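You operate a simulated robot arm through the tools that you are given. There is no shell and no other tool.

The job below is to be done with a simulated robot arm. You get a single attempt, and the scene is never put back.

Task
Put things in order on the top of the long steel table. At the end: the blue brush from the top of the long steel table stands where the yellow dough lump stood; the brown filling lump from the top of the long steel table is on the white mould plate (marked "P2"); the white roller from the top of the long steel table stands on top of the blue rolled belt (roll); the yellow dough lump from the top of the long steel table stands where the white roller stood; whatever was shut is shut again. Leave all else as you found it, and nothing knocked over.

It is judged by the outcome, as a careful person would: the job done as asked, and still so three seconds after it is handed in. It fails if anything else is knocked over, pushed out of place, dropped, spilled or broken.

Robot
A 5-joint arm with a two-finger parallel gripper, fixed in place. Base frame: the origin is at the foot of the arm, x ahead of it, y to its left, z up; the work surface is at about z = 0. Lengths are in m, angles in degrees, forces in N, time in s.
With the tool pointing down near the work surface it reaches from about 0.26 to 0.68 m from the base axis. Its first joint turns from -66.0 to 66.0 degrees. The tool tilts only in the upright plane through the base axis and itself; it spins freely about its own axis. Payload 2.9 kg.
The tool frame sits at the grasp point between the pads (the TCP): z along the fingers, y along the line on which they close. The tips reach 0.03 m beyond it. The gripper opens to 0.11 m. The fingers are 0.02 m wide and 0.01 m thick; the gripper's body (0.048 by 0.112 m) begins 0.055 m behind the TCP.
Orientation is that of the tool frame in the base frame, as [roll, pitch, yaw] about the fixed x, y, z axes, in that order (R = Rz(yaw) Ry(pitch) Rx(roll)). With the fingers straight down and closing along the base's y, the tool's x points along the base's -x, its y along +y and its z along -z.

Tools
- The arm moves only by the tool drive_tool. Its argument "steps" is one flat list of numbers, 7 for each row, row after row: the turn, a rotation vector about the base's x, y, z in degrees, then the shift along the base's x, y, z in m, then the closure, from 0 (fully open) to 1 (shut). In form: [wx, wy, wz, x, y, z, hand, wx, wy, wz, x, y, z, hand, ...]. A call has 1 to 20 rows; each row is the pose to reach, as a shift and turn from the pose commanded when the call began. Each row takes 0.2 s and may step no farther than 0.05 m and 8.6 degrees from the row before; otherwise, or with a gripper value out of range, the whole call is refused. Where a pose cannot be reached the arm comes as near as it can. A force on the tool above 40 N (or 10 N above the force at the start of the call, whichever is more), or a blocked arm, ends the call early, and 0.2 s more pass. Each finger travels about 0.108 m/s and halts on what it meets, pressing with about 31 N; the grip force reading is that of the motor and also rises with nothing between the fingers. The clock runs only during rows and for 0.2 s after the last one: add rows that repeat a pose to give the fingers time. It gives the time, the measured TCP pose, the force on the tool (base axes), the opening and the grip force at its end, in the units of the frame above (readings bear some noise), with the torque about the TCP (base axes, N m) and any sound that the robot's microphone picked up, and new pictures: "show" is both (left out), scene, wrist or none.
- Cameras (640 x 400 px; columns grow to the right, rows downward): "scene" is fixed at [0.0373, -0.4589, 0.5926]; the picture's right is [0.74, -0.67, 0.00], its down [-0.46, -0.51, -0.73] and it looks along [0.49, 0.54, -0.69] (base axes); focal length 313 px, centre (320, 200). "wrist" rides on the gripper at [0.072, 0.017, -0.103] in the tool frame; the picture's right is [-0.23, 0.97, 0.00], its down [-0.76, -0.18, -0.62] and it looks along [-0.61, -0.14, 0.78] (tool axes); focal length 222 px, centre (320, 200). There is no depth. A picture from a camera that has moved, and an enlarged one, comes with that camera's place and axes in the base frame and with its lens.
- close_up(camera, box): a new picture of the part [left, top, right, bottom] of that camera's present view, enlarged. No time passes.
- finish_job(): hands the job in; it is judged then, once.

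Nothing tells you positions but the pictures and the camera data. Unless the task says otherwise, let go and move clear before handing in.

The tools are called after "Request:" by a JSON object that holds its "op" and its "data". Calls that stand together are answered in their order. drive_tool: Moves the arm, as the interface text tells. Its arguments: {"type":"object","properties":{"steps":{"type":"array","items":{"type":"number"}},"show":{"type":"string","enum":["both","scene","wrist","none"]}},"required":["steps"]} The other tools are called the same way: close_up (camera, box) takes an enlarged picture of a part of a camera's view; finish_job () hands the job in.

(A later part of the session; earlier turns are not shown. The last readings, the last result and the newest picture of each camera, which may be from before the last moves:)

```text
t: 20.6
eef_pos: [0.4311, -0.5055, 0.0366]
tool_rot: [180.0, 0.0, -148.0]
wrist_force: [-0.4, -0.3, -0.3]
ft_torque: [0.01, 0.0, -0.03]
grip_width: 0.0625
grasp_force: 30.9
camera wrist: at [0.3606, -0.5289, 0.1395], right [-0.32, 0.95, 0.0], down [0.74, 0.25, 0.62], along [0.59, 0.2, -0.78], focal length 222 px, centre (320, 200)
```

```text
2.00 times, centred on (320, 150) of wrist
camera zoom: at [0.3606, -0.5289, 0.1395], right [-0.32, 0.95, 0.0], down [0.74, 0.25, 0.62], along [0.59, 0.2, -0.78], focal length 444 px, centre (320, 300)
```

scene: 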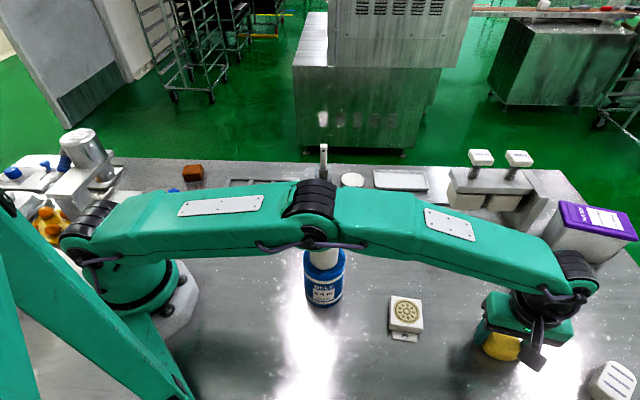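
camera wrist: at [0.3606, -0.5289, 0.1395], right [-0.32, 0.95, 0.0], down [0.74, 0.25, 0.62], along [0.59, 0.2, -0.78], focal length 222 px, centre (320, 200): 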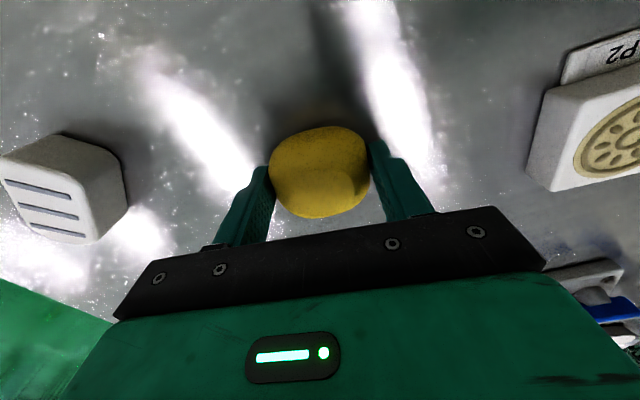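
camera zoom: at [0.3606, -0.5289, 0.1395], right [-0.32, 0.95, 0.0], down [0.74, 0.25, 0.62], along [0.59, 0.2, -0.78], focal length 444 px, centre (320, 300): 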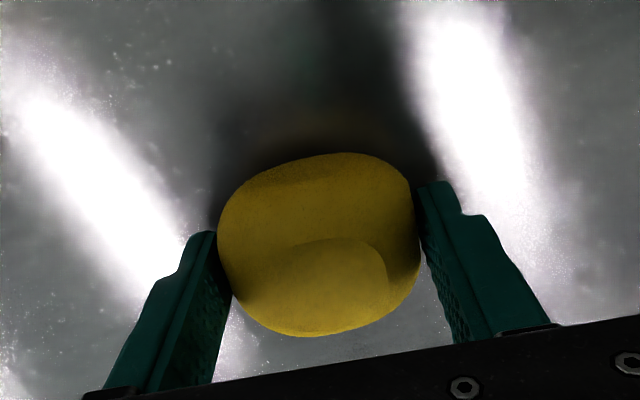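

The dough is gripped at 0.0625 m. I'll lift it and carry it to the roller's former place at (0.502, -0.375).

Request:
{"op": "drive_tool", "data": {"steps": [0, 0, 0, 0, 0, 0.03, 0.6, 0, 0, 0, 0, 0, 0.07, 0.6, 0, 0, 5, 0.015, 0.028, 0.085, 0.6, 0, 0, 10, 0.033, 0.06, 0.085, 0.6, 0, 0, 13, 0.052, 0.094, 0.085, 0.6, 0, 0, 13, 0.0709, 0.1292, 0.085, 0.6, 0, 0, 13, 0.0709, 0.1292, 0.05, 0.6, 0, 0, 13, 0.0709, 0.1292, 0.02, 0.6, 0, 0, 13, 0.0709, 0.1292, 0.02, 0.6]}}

Request:
{"op": "close_up", "data": {"camera": "scene", "box": [400, 200, 560, 300]}}

```text
t: 22.6
eef_pos: [0.5018, -0.3753, 0.0572]
tool_rot: [-180.0, 0.1, -135.0]
wrist_force: [-0.1, 0.6, -2.0]
ft_torque: [0.02, -0.03, -0.01]
grip_width: 0.0627
grasp_force: 30.9
camera wrist: at [0.4385, -0.4135, 0.1596], right [-0.53, 0.85, 0.0], down [0.66, 0.41, 0.62], along [0.53, 0.33, -0.78], focal length 222 px, centre (320, 200)
```

scene: 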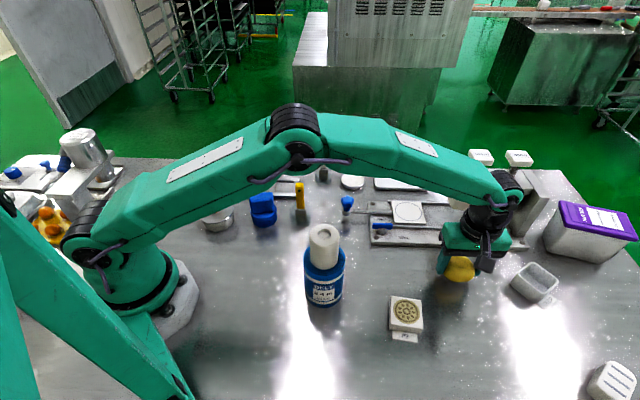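
wrist: 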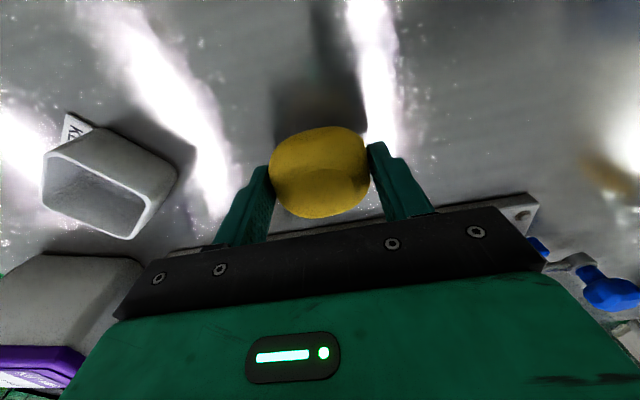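

```text
4.00 times, centred on (480, 250) of scene
camera zoom: at [0.0374, -0.4589, 0.5926], right [0.74, -0.67, 0.0], down [-0.46, -0.51, -0.73], along [0.49, 0.54, -0.69], focal length 1251 px, centre (-320, 0)
```

zoom: 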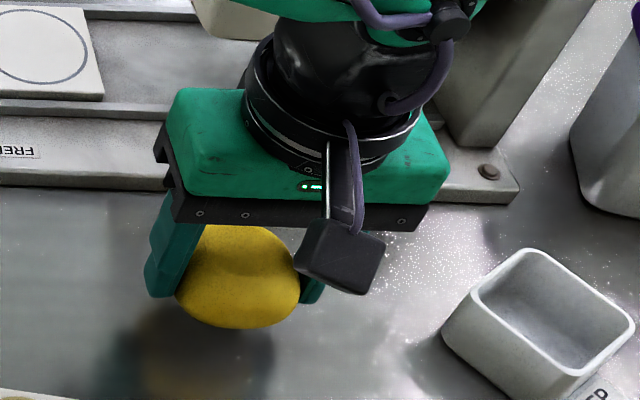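

The dough hangs about 2 cm above the roller's old place. I'll lower it gently and release.

Request:
{"op": "drive_tool", "data": {"steps": [0, 0, 0, 0, 0, -0.01, 0.6, 0, 0, 0, 0, 0, -0.017, 0.6, 0, 0, 0, 0, 0, -0.019, 0.6, 0, 0, 0, 0, 0, -0.0197, 0.6, 0, 0, 0, 0, 0, -0.0197, 0.6], "show": "none"}}

```text
t: 23.8
eef_pos: [0.5009, -0.3745, 0.0366]
tool_rot: [-179.9, 0.0, -134.9]
wrist_force: [-0.6, 0.2, -1.4]
ft_torque: [-0.05, 0.0, -0.02]
grip_width: 0.0628
grasp_force: 31.0
```

Request:
{"op": "drive_tool", "data": {"steps": [0, 0, 0, 0, 0, -0.0006, 0.6, 0, 0, 0, 0, 0, -0.0006, 0.6], "show": "none"}}

```text
t: 24.4
eef_pos: [0.5015, -0.3751, 0.036]
tool_rot: [-179.9, 0.1, -135.0]
wrist_force: [1.3, -0.5, -1.4]
ft_torque: [0.0, -0.02, 0.0]
grip_width: 0.0624
grasp_force: 31.3
```

Request:
{"op": "drive_tool", "data": {"steps": [0, 0, 0, 0, 0, -0.0006, 0.6, 0, 0, 0, 0, 0, -0.001, 0.6, 0, 0, 0, 0, 0, -0.001, 0.6], "show": "none"}}

```text
t: 25.2
eef_pos: [0.5016, -0.3741, 0.0362]
tool_rot: [-180.0, 0.0, -134.9]
wrist_force: [-3.3, 3.4, 8.3]
ft_torque: [0.13, 0.19, -0.03]
grip_width: 0.0624
grasp_force: 31.1
```

The dough touches the table. I'll ease off slightly, open the hand and rise.

Request:
{"op": "drive_tool", "data": {"steps": [0, 0, 0, 0, 0, 0.0004, 0.6, 0, 0, 0, 0, 0, 0.0004, 0.4, 0, 0, 0, 0, 0, 0.0004, 0.25, 0, 0, 0, 0, 0, 0.0004, 0.1, 0, 0, 0, 0, 0, 0.0004, 0.0, 0, 0, 0, 0, 0, 0.03, 0.0, 0, 0, 0, 0, 0, 0.07, 0.0, 0, 0, 0, 0, 0, 0.12, 0.0, 0, 0, 0, 0, 0, 0.17, 0.0, 0, 0, 0, 0, 0, 0.2, 0.0, 0, 0, 0, 0, 0, 0.2, 0.0]}}

Request:
{"op": "close_up", "data": {"camera": "scene", "box": [400, 220, 560, 320]}}

Request:
{"op": "close_up", "data": {"camera": "wrist", "box": [240, 40, 400, 140]}}

```text
t: 27.6
eef_pos: [0.5005, -0.3735, 0.2354]
tool_rot: [180.0, 0.0, -135.0]
wrist_force: [-0.1, 0.0, -0.5]
ft_torque: [0.01, 0.0, 0.01]
grip_width: 0.11
grasp_force: 0.0
camera wrist: at [0.438, -0.414, 0.3386], right [-0.53, 0.85, 0.0], down [0.66, 0.41, 0.62], along [0.53, 0.33, -0.78], focal length 222 px, centre (320, 200)
```

scene: 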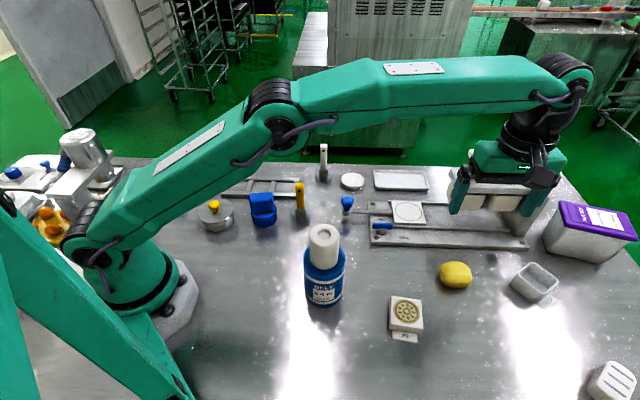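
wrist: 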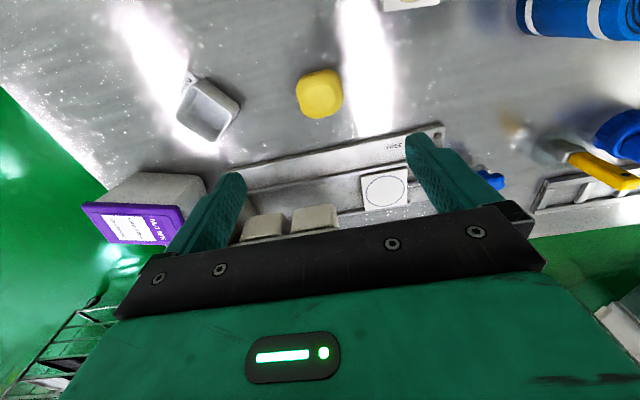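

```text
4.00 times, centred on (480, 270) of scene
camera zoom: at [0.0373, -0.4589, 0.5926], right [0.74, -0.67, 0.0], down [-0.46, -0.51, -0.73], along [0.49, 0.54, -0.69], focal length 1251 px, centre (-320, -80)
```

zoom: 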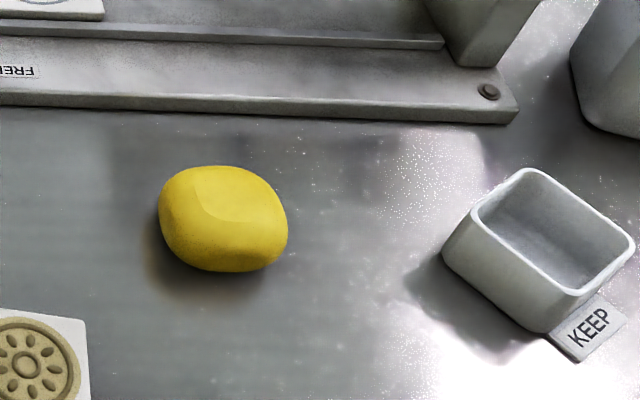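

```text
4.00 times, centred on (320, 90) of wrist
camera zoom: at [0.438, -0.414, 0.3386], right [-0.53, 0.85, 0.0], down [0.66, 0.41, 0.62], along [0.53, 0.33, -0.78], focal length 888 px, centre (320, 640)
```

zoom: 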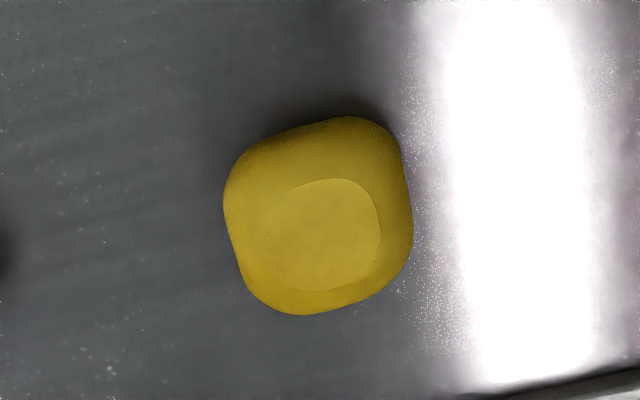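

The dough now stands where the roller was. Next is the brush near (0.305, 0.05): I'll move above it with the hand turned to grip the narrow side of its block, keeping clear of the upright yellow handle.

Request:
{"op": "drive_tool", "data": {"steps": [0, 0, -7, -0.016, 0.035, 0.02, 0, 0, 0, -14, -0.033, 0.071, 0.03, 0, 0, 0, -21, -0.049, 0.106, 0.03, 0, 0, 0, -28, -0.066, 0.142, 0.03, 0, 0, 0, -35, -0.082, 0.177, 0.03, 0, 0, 0, -42, -0.098, 0.212, 0.03, 0, 0, 0, -49, -0.115, 0.248, 0.03, 0, 0, 0, -56, -0.131, 0.283, 0.03, 0, 0, 0, -64, -0.148, 0.319, 0.03, 0, 0, 0, -72, -0.164, 0.354, 0.03, 0, 0, 0, -80, -0.181, 0.39, 0.03, 0, 0, 0, -87, -0.197, 0.425, 0.03, 0, 0, 0, -87, -0.197, 0.425, 0.03, 0]}}

Request:
{"op": "close_up", "data": {"camera": "wrist", "box": [200, 20, 440, 170]}}

```text
t: 30.4
eef_pos: [0.3036, 0.0507, 0.2646]
tool_rot: [180.0, 0.1, 138.0]
wrist_force: [-0.7, 0.8, 0.4]
ft_torque: [-0.01, -0.03, -0.01]
grip_width: 0.1099
grasp_force: 0.0
camera wrist: at [0.2606, 0.1116, 0.3684], right [0.82, 0.57, 0.0], down [0.45, -0.64, 0.62], along [0.36, -0.51, -0.78], focal length 222 px, centre (320, 200)
```

scene: 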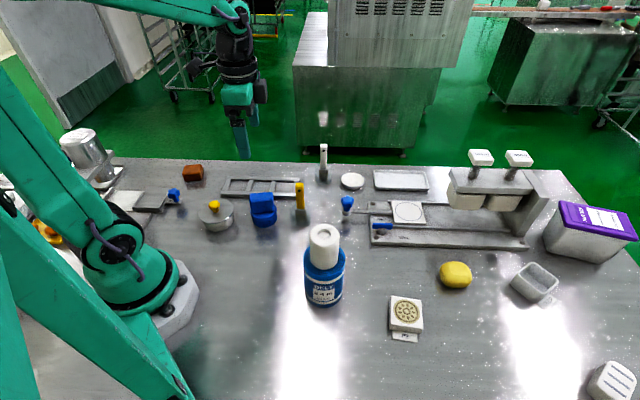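
wrist: 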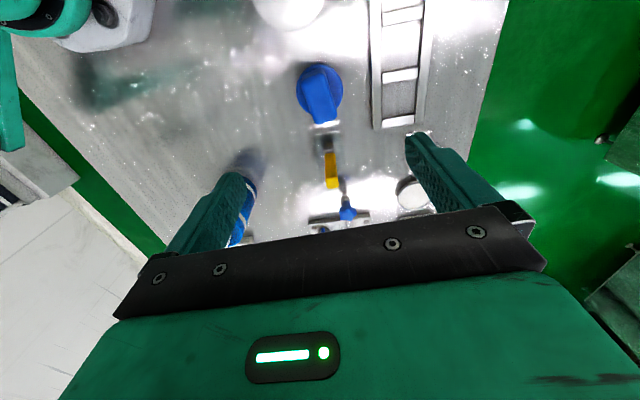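

```text
2.67 times, centred on (320, 95) of wrist
camera zoom: at [0.2606, 0.1116, 0.3684], right [0.82, 0.57, 0.0], down [0.45, -0.64, 0.62], along [0.36, -0.51, -0.78], focal length 592 px, centre (320, 480)
```

zoom: 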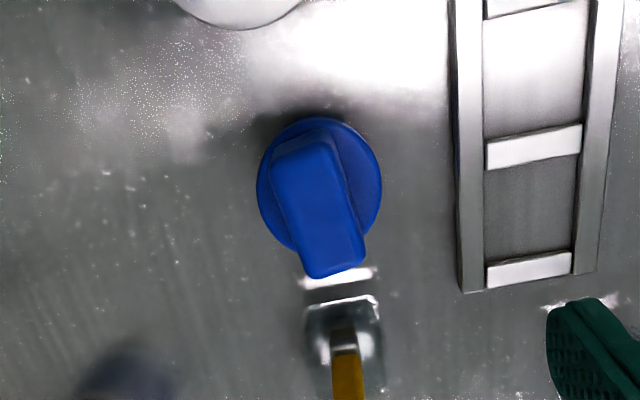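

Request:
{"op": "close_up", "data": {"camera": "wrist", "box": [272, 55, 368, 135]}}

Request:
{"op": "close_up", "data": {"camera": "scene", "box": [230, 170, 326, 230]}}

```text
5.00 times, centred on (320, 95) of wrist
camera zoom: at [0.2606, 0.1116, 0.3684], right [0.82, 0.57, 0.0], down [0.45, -0.64, 0.62], along [0.36, -0.51, -0.78], focal length 1111 px, centre (320, 725)
```

zoom: 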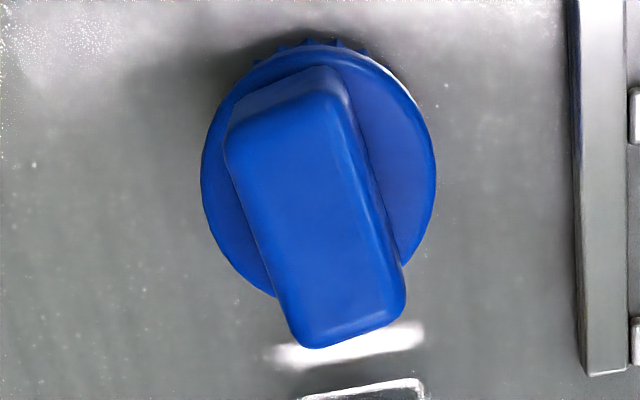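

```text
6.67 times, centred on (278, 200) of scene
camera zoom: at [0.0373, -0.4589, 0.5926], right [0.74, -0.67, 0.0], down [-0.46, -0.51, -0.73], along [0.49, 0.54, -0.69], focal length 2085 px, centre (600, 200)
```

zoom: 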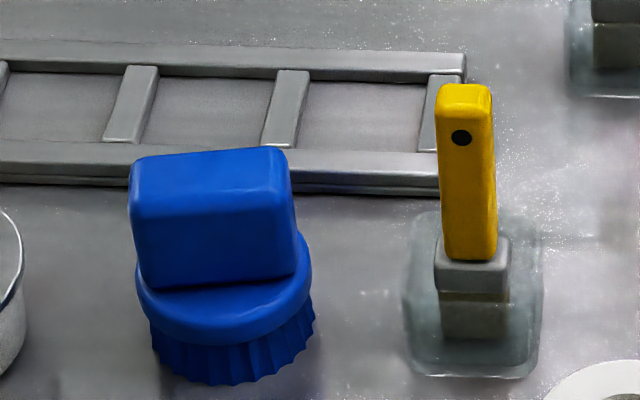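

The brush block is about 0.031 × 0.054 m, centred at (0.303, 0.049) and turned about 6.6° from my fingers. I'll align, pre-close a little and descend partway.

Request:
{"op": "drive_tool", "data": {"steps": [0, 0, 3.3, -0.0005, -0.001, -0.04, 0.15, 0, 0, 6.6, -0.0005, -0.0015, -0.08, 0.3, 0, 0, 6.6, -0.0005, -0.0015, -0.12, 0.3, 0, 0, 6.6, -0.0005, -0.0015, -0.15, 0.3, 0, 0, 6.6, -0.0005, -0.0015, -0.15, 0.3]}}

Request:
{"op": "close_up", "data": {"camera": "wrist", "box": [200, 50, 440, 200]}}

Request:
{"op": "close_up", "data": {"camera": "scene", "box": [210, 140, 338, 230]}}

```text
t: 31.6
eef_pos: [0.3046, 0.0484, 0.1147]
tool_rot: [-180.0, 0.1, 144.6]
wrist_force: [-0.4, 0.0, -0.7]
ft_torque: [0.0, 0.02, -0.01]
grip_width: 0.077
grasp_force: 0.0
camera wrist: at [0.2538, 0.1034, 0.2178], right [0.75, 0.66, 0.0], down [0.52, -0.59, 0.62], along [0.41, -0.47, -0.78], focal length 222 px, centre (320, 200)
```

scene: 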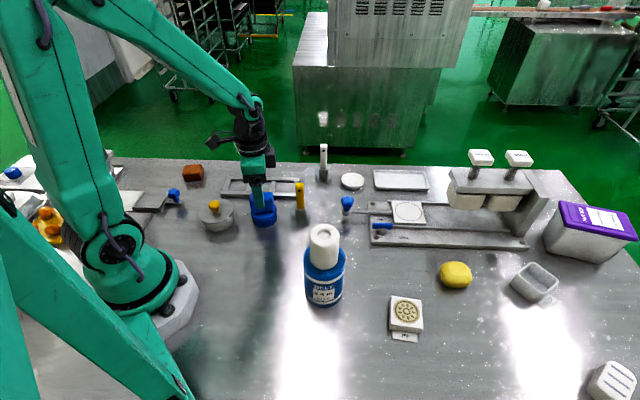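
wrist: 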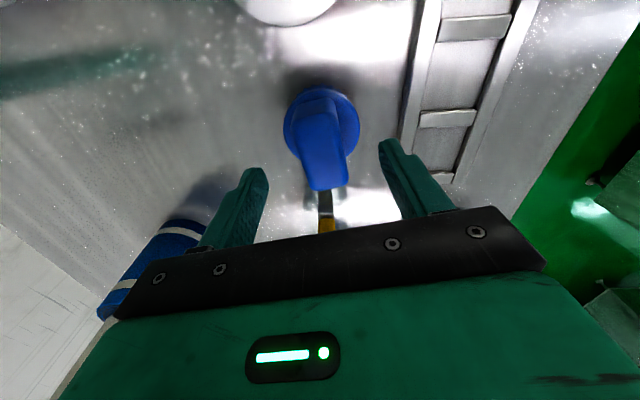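

```text
2.67 times, centred on (320, 125) of wrist
camera zoom: at [0.2538, 0.1034, 0.2178], right [0.75, 0.66, 0.0], down [0.52, -0.59, 0.62], along [0.41, -0.47, -0.78], focal length 592 px, centre (320, 400)
```

zoom: 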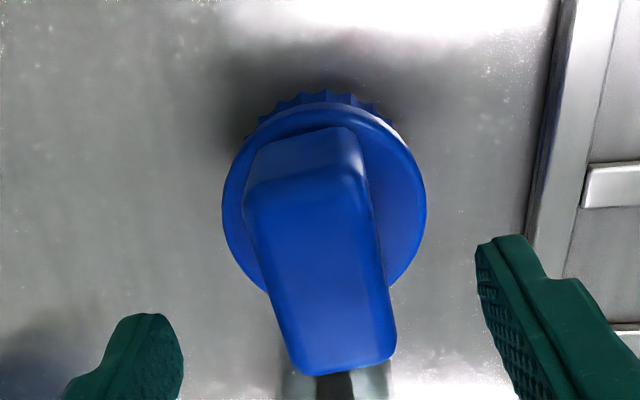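

```text
4.44 times, centred on (274, 185) of scene
camera zoom: at [0.0373, -0.4589, 0.5926], right [0.74, -0.67, 0.0], down [-0.46, -0.51, -0.73], along [0.49, 0.54, -0.69], focal length 1390 px, centre (524, 267)
```

zoom: 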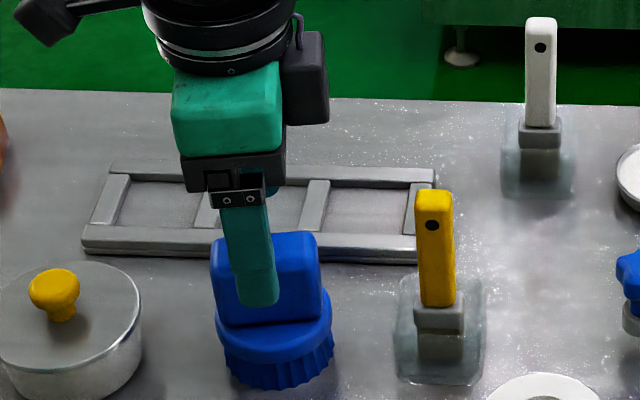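

The fingers are well centred and aligned on the block. I'll descend so the tips stay just above the round collar, then close.

Request:
{"op": "drive_tool", "data": {"steps": [0, 0, 0, 0, 0, -0.025, 0.3, 0, 0, 0, 0, 0, -0.038, 0.3, 0, 0, 0, 0, 0, -0.043, 0.3, 0, 0, 0, 0, 0, -0.043, 0.3]}}

Request:
{"op": "close_up", "data": {"camera": "scene", "box": [210, 160, 338, 240]}}

Request:
{"op": "close_up", "data": {"camera": "wrist", "box": [200, 80, 440, 230]}}

```text
t: 32.6
eef_pos: [0.3036, 0.0488, 0.0719]
tool_rot: [-180.0, 0.0, 144.5]
wrist_force: [-0.4, -0.9, 0.0]
ft_torque: [0.0, 0.0, 0.0]
grip_width: 0.077
grasp_force: 0.0
camera wrist: at [0.2536, 0.1038, 0.1755], right [0.75, 0.66, 0.0], down [0.52, -0.59, 0.62], along [0.41, -0.47, -0.78], focal length 222 px, centre (320, 200)
```

scene: 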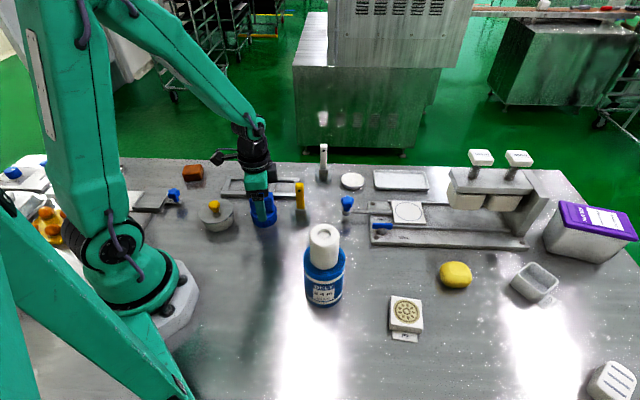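
wrist: 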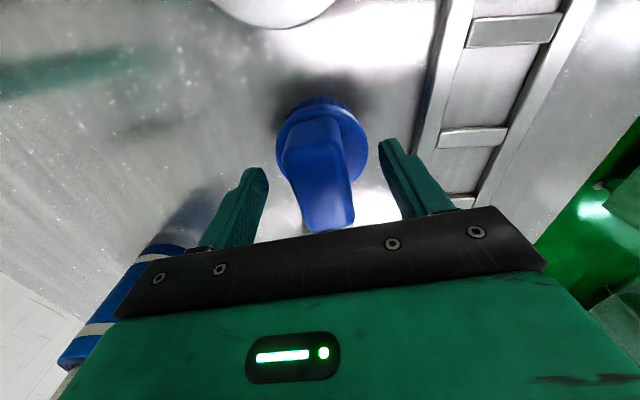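

```text
5.00 times, centred on (274, 200) of scene
camera zoom: at [0.0373, -0.4589, 0.5926], right [0.74, -0.67, 0.0], down [-0.46, -0.51, -0.73], along [0.49, 0.54, -0.69], focal length 1564 px, centre (550, 200)
```

zoom: 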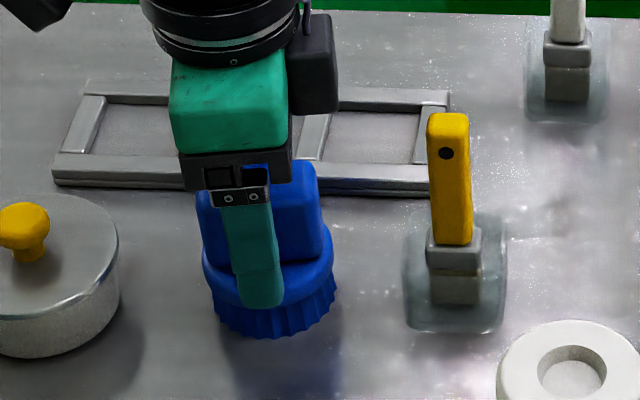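

```text
2.67 times, centred on (320, 155) of wrist
camera zoom: at [0.2536, 0.1038, 0.1755], right [0.75, 0.66, 0.0], down [0.52, -0.59, 0.62], along [0.41, -0.47, -0.78], focal length 592 px, centre (320, 320)
```

zoom: 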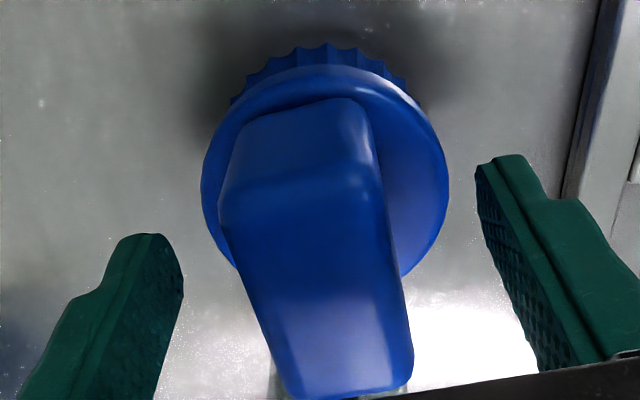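

Request:
{"op": "drive_tool", "data": {"steps": [0, 0, 0, 0, 0, 0, 0.5, 0, 0, 0, 0, 0, 0, 0.7, 0, 0, 0, 0, 0, 0, 0.85, 0, 0, 0, 0, 0, 0, 0.85, 0, 0, 0, 0, 0, 0, 0.85]}}

Request:
{"op": "close_up", "data": {"camera": "scene", "box": [210, 160, 338, 240]}}

Request:
{"op": "close_up", "data": {"camera": "wrist", "box": [200, 80, 440, 230]}}

```text
t: 33.8
eef_pos: [0.3031, 0.0484, 0.0731]
tool_rot: [180.0, 0.0, 144.7]
wrist_force: [1.0, -0.6, 1.4]
ft_torque: [-0.07, -0.05, 0.02]
grip_width: 0.0318
grasp_force: 31.1
camera wrist: at [0.2537, 0.1038, 0.1758], right [0.75, 0.66, 0.0], down [0.52, -0.59, 0.62], along [0.41, -0.47, -0.78], focal length 222 px, centre (320, 200)
```

scene: 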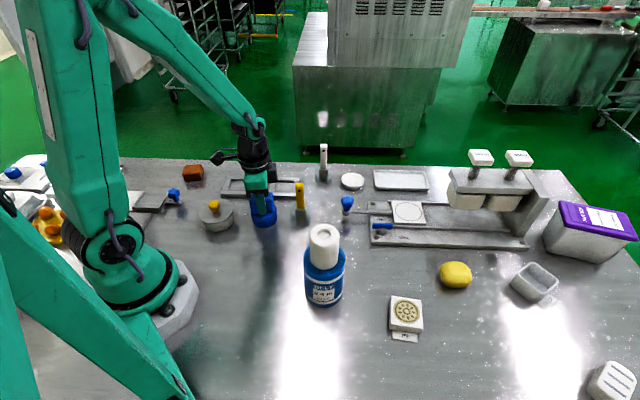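
wrist: 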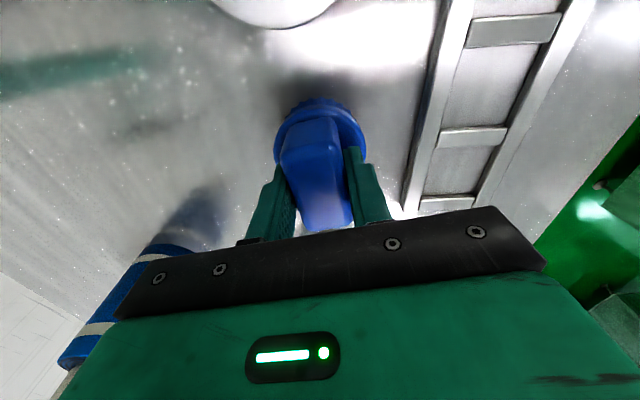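

```text
5.00 times, centred on (274, 200) of scene
camera zoom: at [0.0373, -0.4589, 0.5926], right [0.74, -0.67, 0.0], down [-0.46, -0.51, -0.73], along [0.49, 0.54, -0.69], focal length 1564 px, centre (550, 200)
```

zoom: 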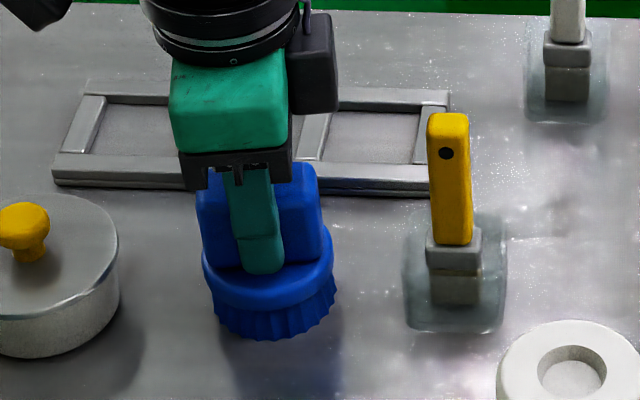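

```text
2.67 times, centred on (320, 155) of wrist
camera zoom: at [0.2537, 0.1038, 0.1758], right [0.75, 0.66, 0.0], down [0.52, -0.59, 0.62], along [0.41, -0.47, -0.78], focal length 592 px, centre (320, 320)
```

zoom: 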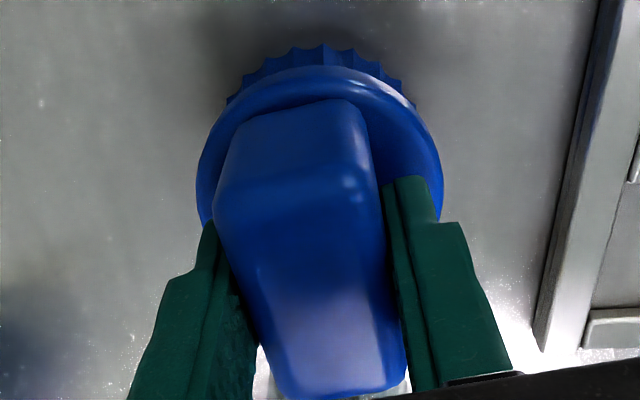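

The brush is gripped at 0.032 m. I'll lift it high and carry it around the belt roll to the dough's old place at (0.432, -0.504).

Request:
{"op": "drive_tool", "data": {"steps": [0, 0, 0, 0, 0, 0.03, 0.85, 0, 0, 0, 0, 0, 0.075, 0.85, 0, 0, 0, 0, 0, 0.12, 0.85, 0, 0, 0, 0, 0, 0.165, 0.85, 0, 0, 0, 0, 0, 0.19, 0.85, 0, 0, 0, 0.016, -0.0414, 0.19, 0.85, 0, 0, 0, 0.0319, -0.0827, 0.19, 0.85, 0, 0, 0, 0.0479, -0.1241, 0.19, 0.85, 0, 0, 0, 0.0638, -0.1655, 0.19, 0.85, 0, 0, 0, 0.0798, -0.2068, 0.19, 0.85, 0, 0, 0, 0.0957, -0.2482, 0.19, 0.85, 0, 0, 0, 0.1003, -0.2916, 0.185, 0.85, 0, 0, 0, 0.1048, -0.3349, 0.175, 0.85, 0, 0, 0, 0.1094, -0.3783, 0.16, 0.85, 0, 0, 0, 0.114, -0.4216, 0.142, 0.85, 0, 0, 0, 0.1186, -0.465, 0.124, 0.85, 0, 0, 0, 0.1231, -0.5083, 0.106, 0.85, 0, 0, 0, 0.1277, -0.5517, 0.09, 0.85, 0, 0, 0, 0.1277, -0.5517, 0.09, 0.85]}}

Request:
{"op": "close_up", "data": {"camera": "scene", "box": [420, 240, 580, 370]}}

```text
t: 37.8
eef_pos: [0.4308, -0.5019, 0.1635]
tool_rot: [180.0, -0.2, 144.6]
wrist_force: [0.4, 0.2, -2.0]
ft_torque: [-0.01, 0.01, 0.03]
grip_width: 0.0315
grasp_force: 31.1
camera wrist: at [0.3816, -0.4461, 0.2665], right [0.75, 0.66, 0.0], down [0.52, -0.59, 0.62], along [0.41, -0.47, -0.78], focal length 222 px, centre (320, 200)
```

scene: 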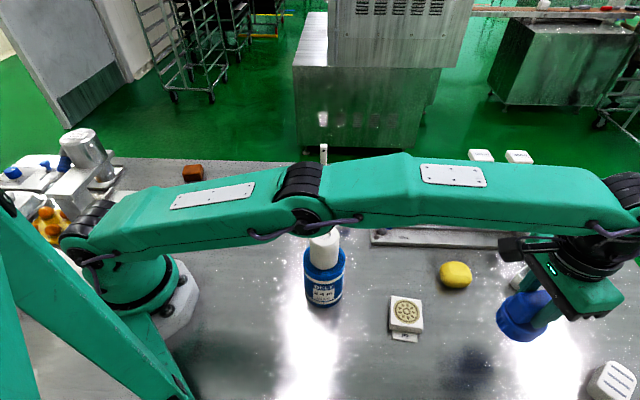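
wrist: 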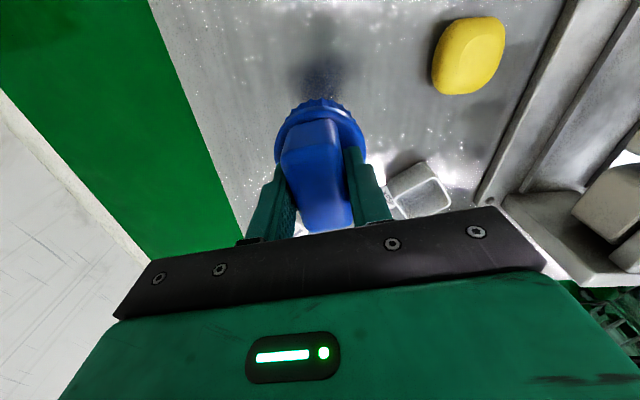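

```text
3.08 times, centred on (500, 305) of scene
camera zoom: at [0.0373, -0.4589, 0.5926], right [0.74, -0.67, 0.0], down [-0.46, -0.51, -0.73], along [0.49, 0.54, -0.69], focal length 962 px, centre (-234, -123)
```

zoom: 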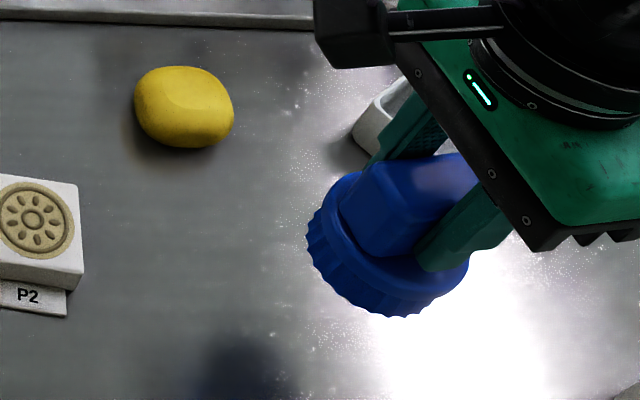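

The brush is above its target spot. I'll lower it, slowing down near the table.

Request:
{"op": "drive_tool", "data": {"steps": [0, 0, 0, 0, 0, -0.035, 0.85, 0, 0, 0, 0, 0, -0.065, 0.85, 0, 0, 0, 0, 0, -0.082, 0.85, 0, 0, 0, 0, 0, -0.087, 0.85, 0, 0, 0, 0, 0, -0.0885, 0.85, 0, 0, 0, 0, 0, -0.0885, 0.85], "show": "none"}}

```text
t: 39.2
eef_pos: [0.4319, -0.5039, 0.0745]
tool_rot: [-180.0, 0.0, 144.6]
wrist_force: [0.2, -0.5, -0.9]
ft_torque: [-0.01, -0.02, 0.02]
grip_width: 0.0318
grasp_force: 30.6
```

Request:
{"op": "drive_tool", "data": {"steps": [0, 0, 0, 0, 0, -0.0008, 0.85, 0, 0, 0, 0, 0, -0.0013, 0.85, 0, 0, 0, 0, 0, -0.0013, 0.85], "show": "none"}}

```text
t: 40.0
eef_pos: [0.4319, -0.503, 0.072]
tool_rot: [180.0, 0.0, 144.6]
wrist_force: [-0.1, -0.1, -0.6]
ft_torque: [0.01, -0.05, 0.04]
grip_width: 0.0316
grasp_force: 30.9
```

Request:
{"op": "drive_tool", "data": {"steps": [0, 0, 0, 0, 0, -0.0005, 0.85, 0, 0, 0, 0, 0, -0.0009, 0.85, 0, 0, 0, 0, 0, -0.0009, 0.85], "show": "none"}}

```text
t: 40.8
eef_pos: [0.432, -0.5033, 0.0719]
tool_rot: [180.0, 0.0, 144.6]
wrist_force: [-1.9, -1.1, 5.1]
ft_torque: [0.01, 0.12, -0.01]
grip_width: 0.0315
grasp_force: 30.7
```

The brush is on the table. I'll open the fingers modestly and rise straight up.

Request:
{"op": "drive_tool", "data": {"steps": [0, 0, 0, 0, 0, 0.0003, 0.8, 0, 0, 0, 0, 0, 0.0003, 0.65, 0, 0, 0, 0, 0, 0.0003, 0.5, 0, 0, 0, 0, 0, 0.0003, 0.35, 0, 0, 0, 0, 0, 0.0003, 0.3, 0, 0, 0, 0, 0, 0.02, 0.3, 0, 0, 0, 0, 0, 0.05, 0.2, 0, 0, 0, 0, 0, 0.09, 0.1, 0, 0, 0, 0, 0, 0.13, 0, 0, 0, 0, 0, 0, 0.13, 0]}}

Request:
{"op": "close_up", "data": {"camera": "scene", "box": [420, 240, 580, 370]}}

Request:
{"op": "close_up", "data": {"camera": "wrist", "box": [240, 40, 400, 140]}}

```text
t: 43.0
eef_pos: [0.4274, -0.4998, 0.1999]
tool_rot: [-180.0, 0.0, 144.7]
wrist_force: [-0.7, -0.2, -0.3]
ft_torque: [0.0, 0.0, 0.01]
grip_width: 0.1099
grasp_force: 0.2
out of reach, approached as far as the arm can: row 9, 10
camera wrist: at [0.3784, -0.4436, 0.3036], right [0.75, 0.66, 0.0], down [0.52, -0.59, 0.62], along [0.41, -0.47, -0.78], focal length 222 px, centre (320, 200)
```

scene: 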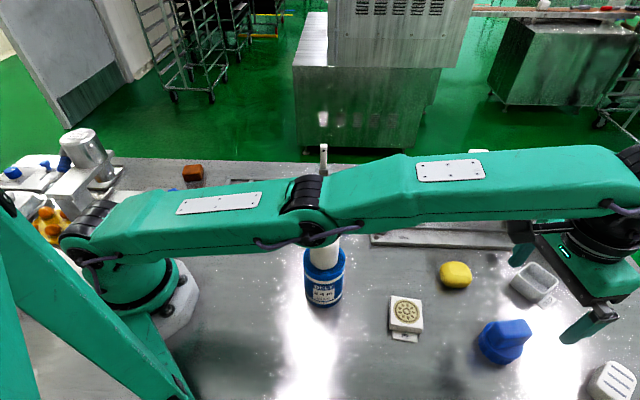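
wrist: 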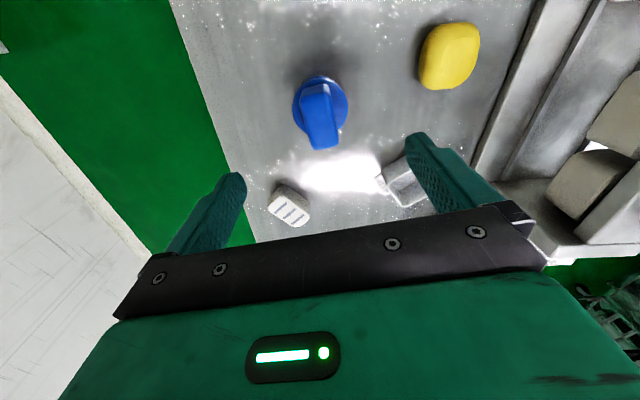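

```text
3.08 times, centred on (500, 305) of scene
camera zoom: at [0.0373, -0.4589, 0.5926], right [0.74, -0.67, 0.0], down [-0.46, -0.51, -0.73], along [0.49, 0.54, -0.69], focal length 962 px, centre (-234, -123)
```

zoom: 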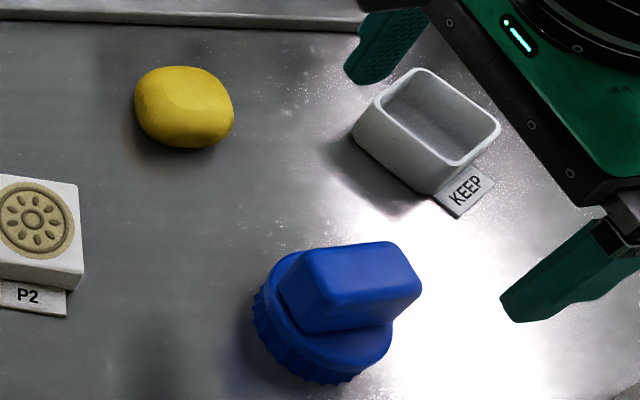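

```text
4.00 times, centred on (320, 90) of wrist
camera zoom: at [0.3784, -0.4436, 0.3036], right [0.75, 0.66, 0.0], down [0.52, -0.59, 0.62], along [0.41, -0.47, -0.78], focal length 888 px, centre (320, 640)
```

zoom: 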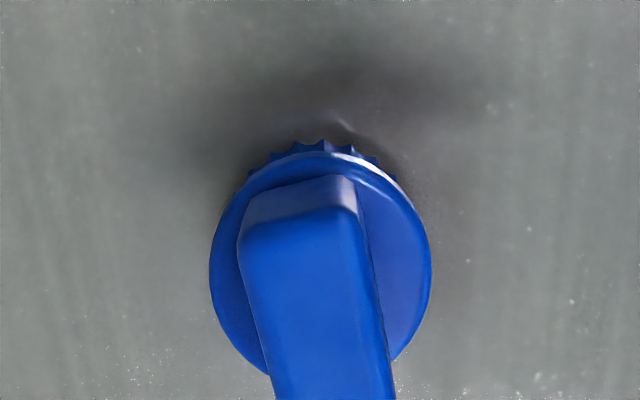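

The brush now stands where the dough was, upright and clear of other things. Next I'll go high across to the brown filling lump near (0.247, 0.334) and look from above.

Request:
{"op": "drive_tool", "data": {"steps": [0, 0, 0, -0.0046, 0.0434, 0.006, 0, 0, 0, 0, -0.0092, 0.0868, 0.015, 0, 0, 0, 0, -0.0138, 0.13, 0.025, 0, 0, 0, 0, -0.0184, 0.1735, 0.035, 0, 0, 0, 0, -0.023, 0.217, 0.045, 0, 0, 0, 0, -0.0275, 0.26, 0.055, 0, 0, 0, 0, -0.032, 0.3035, 0.06, 0, 0, 0, 0, -0.0403, 0.3452, 0.065, 0, 0, 0, 0, -0.0486, 0.387, 0.07, 0, 0, 0, 0, -0.0569, 0.4285, 0.075, 0, 0, 0, 0, -0.0652, 0.47, 0.08, 0, 0, 0, 0, -0.0735, 0.512, 0.08, 0, 0, 0, 0, -0.082, 0.5535, 0.08, 0, 0, 0, 0, -0.0967, 0.594, 0.08, 0, 0, 0, 0, -0.1114, 0.6345, 0.08, 0, 0, 0, 0, -0.1261, 0.675, 0.075, 0, 0, 0, 0, -0.1408, 0.7155, 0.07, 0, 0, 0, 0, -0.1555, 0.756, 0.065, 0, 0, 0, 0, -0.1702, 0.7965, 0.06, 0, 0, 0, 0, -0.185, 0.8375, 0.055, 0]}}

Request:
{"op": "close_up", "data": {"camera": "wrist", "box": [200, 20, 440, 170]}}

```text
t: 47.2
eef_pos: [0.2419, 0.3408, 0.2532]
tool_rot: [179.9, 0.0, 144.6]
wrist_force: [0.0, 0.2, -0.2]
ft_torque: [0.02, -0.01, -0.02]
grip_width: 0.1099
grasp_force: 0.0
camera wrist: at [0.192, 0.3953, 0.3567], right [0.75, 0.66, 0.0], down [0.52, -0.59, 0.62], along [0.41, -0.47, -0.78], focal length 222 px, centre (320, 200)
```

scene: 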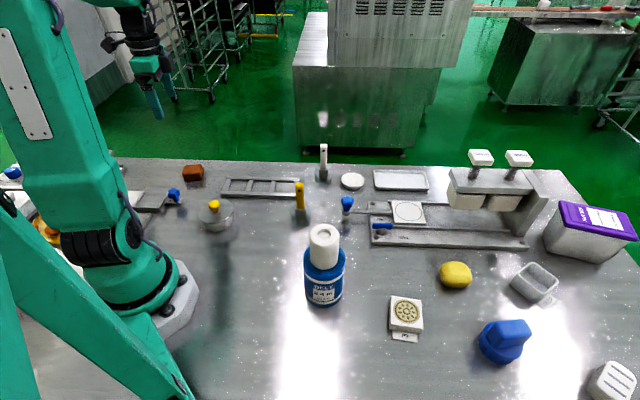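
wrist: 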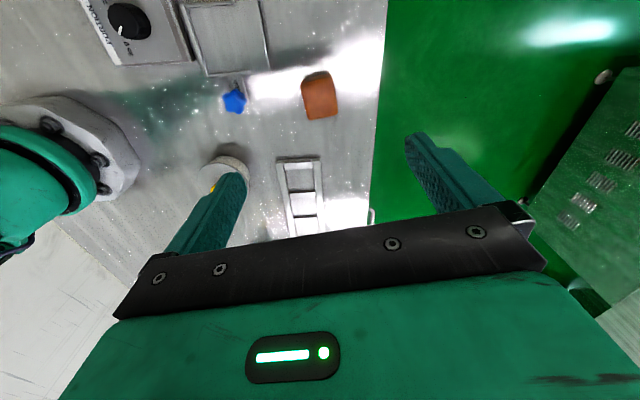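

```text
2.67 times, centred on (320, 95) of wrist
camera zoom: at [0.192, 0.3953, 0.3567], right [0.75, 0.66, 0.0], down [0.52, -0.59, 0.62], along [0.41, -0.47, -0.78], focal length 592 px, centre (320, 480)
```

zoom: 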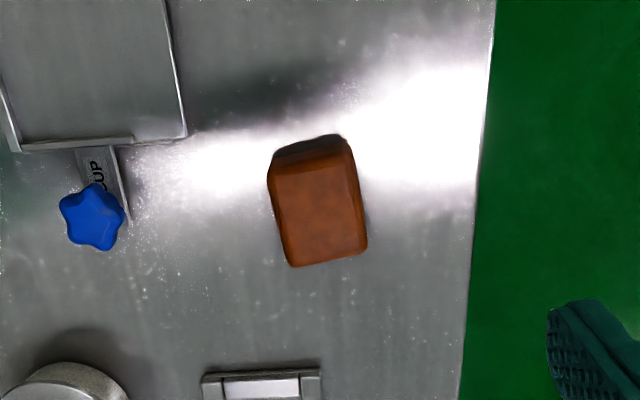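

Request:
{"op": "close_up", "data": {"camera": "wrist", "box": [272, 55, 368, 135]}}

Request:
{"op": "close_up", "data": {"camera": "scene", "box": [160, 150, 224, 190]}}

```text
5.00 times, centred on (320, 95) of wrist
camera zoom: at [0.192, 0.3953, 0.3567], right [0.75, 0.66, 0.0], down [0.52, -0.59, 0.62], along [0.41, -0.47, -0.78], focal length 1111 px, centre (320, 725)
```

zoom: 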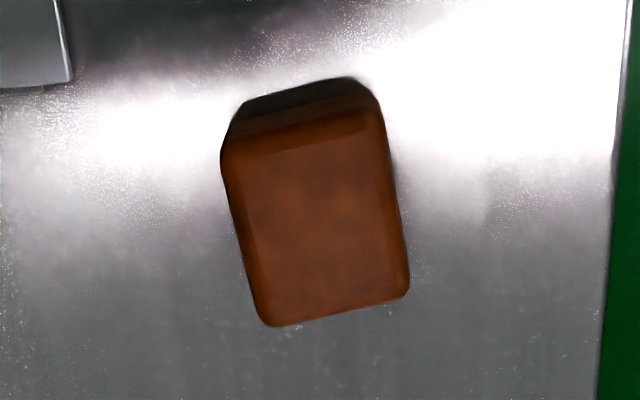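

```text
10.00 times, centred on (192, 170) of scene
camera zoom: at [0.0373, -0.4589, 0.5926], right [0.74, -0.67, 0.0], down [-0.46, -0.51, -0.73], along [0.49, 0.54, -0.69], focal length 3127 px, centre (1600, 500)
```

zoom: 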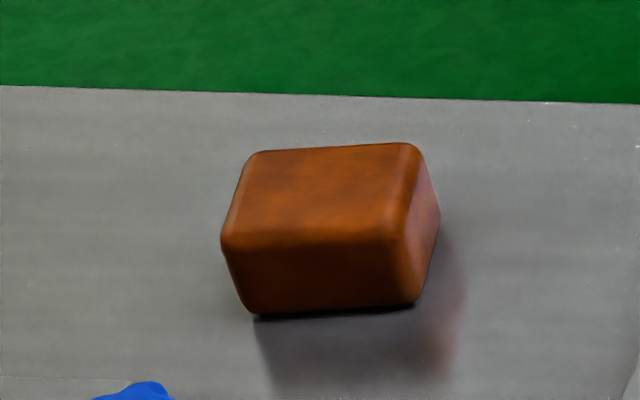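

The filling lump is about 0.042 × 0.046 m, already aligned with my fingers, and centred about 12 mm ahead of the tool. I'll shift and descend partway to re-measure.

Request:
{"op": "drive_tool", "data": {"steps": [0, 0, 0, 0.004, -0.0045, -0.04, 0.1, 0, 0, 0, 0.0075, -0.009, -0.08, 0.2, 0, 0, 0, 0.0075, -0.009, -0.12, 0.2, 0, 0, 0, 0.0075, -0.009, -0.15, 0.2, 0, 0, 0, 0.0075, -0.009, -0.15, 0.2]}}

Request:
{"op": "close_up", "data": {"camera": "wrist", "box": [200, 50, 440, 200]}}

Request:
{"op": "close_up", "data": {"camera": "scene", "box": [130, 120, 258, 200]}}

```text
t: 48.4
eef_pos: [0.2509, 0.3312, 0.1057]
tool_rot: [-179.9, 0.1, 144.6]
wrist_force: [0.1, 1.1, -0.8]
ft_torque: [0.02, 0.01, 0.0]
grip_width: 0.0878
grasp_force: 0.2
camera wrist: at [0.2015, 0.3862, 0.2081], right [0.75, 0.66, 0.0], down [0.52, -0.59, 0.62], along [0.41, -0.47, -0.78], focal length 222 px, centre (320, 200)
```

scene: 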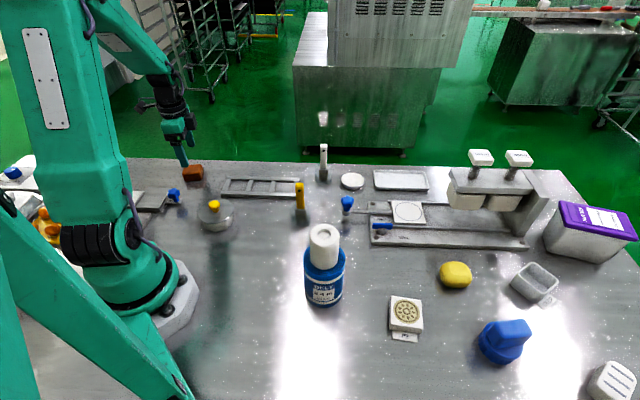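
wrist: 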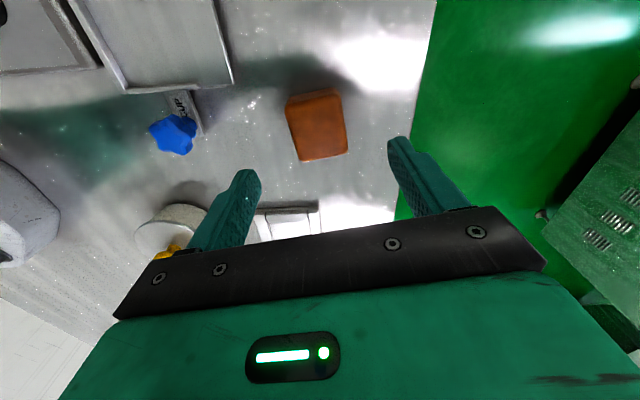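

```text
2.67 times, centred on (320, 125) of wrist
camera zoom: at [0.2015, 0.3862, 0.2081], right [0.75, 0.66, 0.0], down [0.52, -0.59, 0.62], along [0.41, -0.47, -0.78], focal length 592 px, centre (320, 400)
```

zoom: 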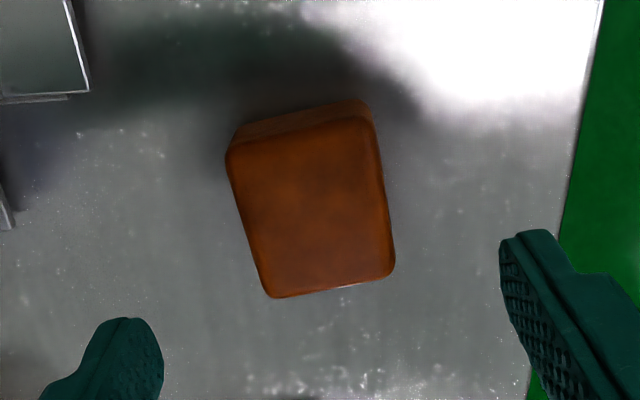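

```text
5.00 times, centred on (194, 160) of scene
camera zoom: at [0.0373, -0.4589, 0.5926], right [0.74, -0.67, 0.0], down [-0.46, -0.51, -0.73], along [0.49, 0.54, -0.69], focal length 1564 px, centre (950, 400)
```

zoom: 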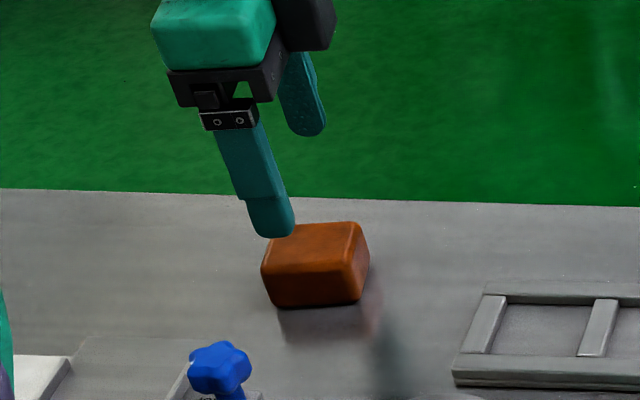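

The lump is about 0.03 m tall and centred at (0.2475, 0.333). I'll correct by 4 mm, descend and grip.

Request:
{"op": "drive_tool", "data": {"steps": [0, 0, 0, -0.0034, 0.0018, -0.03, 0.2, 0, 0, 0, -0.0034, 0.0018, -0.055, 0.2, 0, 0, 0, -0.0034, 0.0018, -0.067, 0.2, 0, 0, 0, -0.0034, 0.0018, -0.067, 0.2, 0, 0, 0, -0.0034, 0.0018, -0.067, 0.45, 0, 0, 0, -0.0034, 0.0018, -0.067, 0.7, 0, 0, 0, -0.0034, 0.0018, -0.067, 0.75, 0, 0, 0, -0.0034, 0.0018, -0.067, 0.75]}}

Request:
{"op": "close_up", "data": {"camera": "wrist", "box": [200, 80, 440, 230]}}

Request:
{"op": "close_up", "data": {"camera": "scene", "box": [130, 130, 258, 210]}}

```text
t: 50.2
eef_pos: [0.2454, 0.3318, 0.0396]
tool_rot: [179.9, 0.0, 144.6]
wrist_force: [-0.8, -0.6, -1.8]
ft_torque: [-0.01, 0.02, 0.01]
grip_width: 0.0445
grasp_force: 31.5
camera wrist: at [0.197, 0.3863, 0.1419], right [0.75, 0.66, 0.0], down [0.52, -0.59, 0.62], along [0.41, -0.47, -0.78], focal length 222 px, centre (320, 200)
```

scene: 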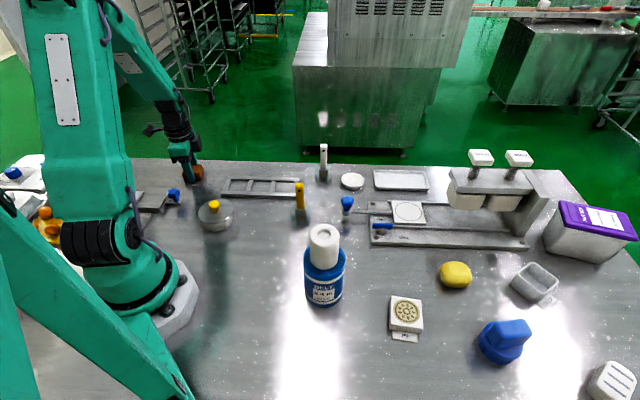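
wrist: 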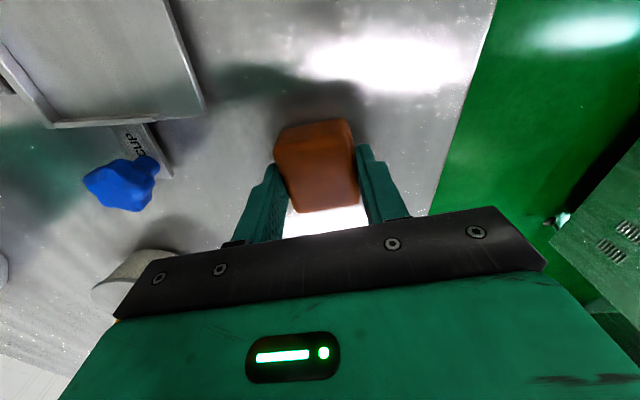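

```text
2.67 times, centred on (320, 155) of wrist
camera zoom: at [0.197, 0.3863, 0.1419], right [0.75, 0.66, 0.0], down [0.52, -0.59, 0.62], along [0.41, -0.47, -0.78], focal length 592 px, centre (320, 320)
```

zoom: 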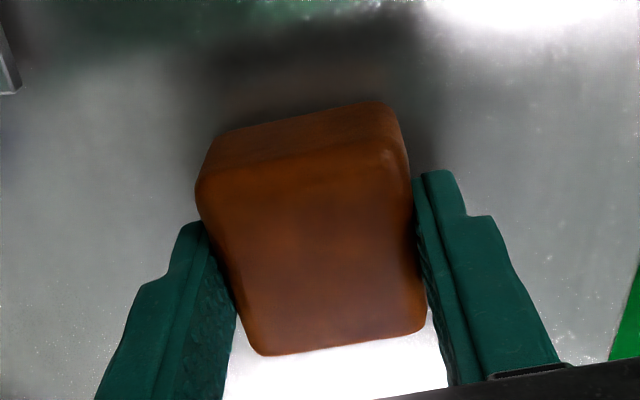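

```text
5.00 times, centred on (194, 170) of scene
camera zoom: at [0.0373, -0.4589, 0.5926], right [0.74, -0.67, 0.0], down [-0.46, -0.51, -0.73], along [0.49, 0.54, -0.69], focal length 1564 px, centre (950, 350)
```

zoom: 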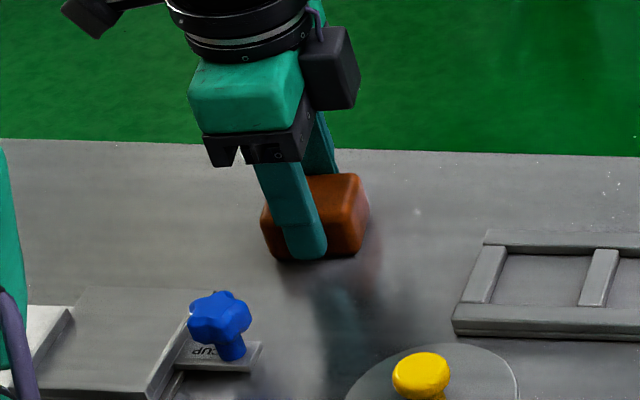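

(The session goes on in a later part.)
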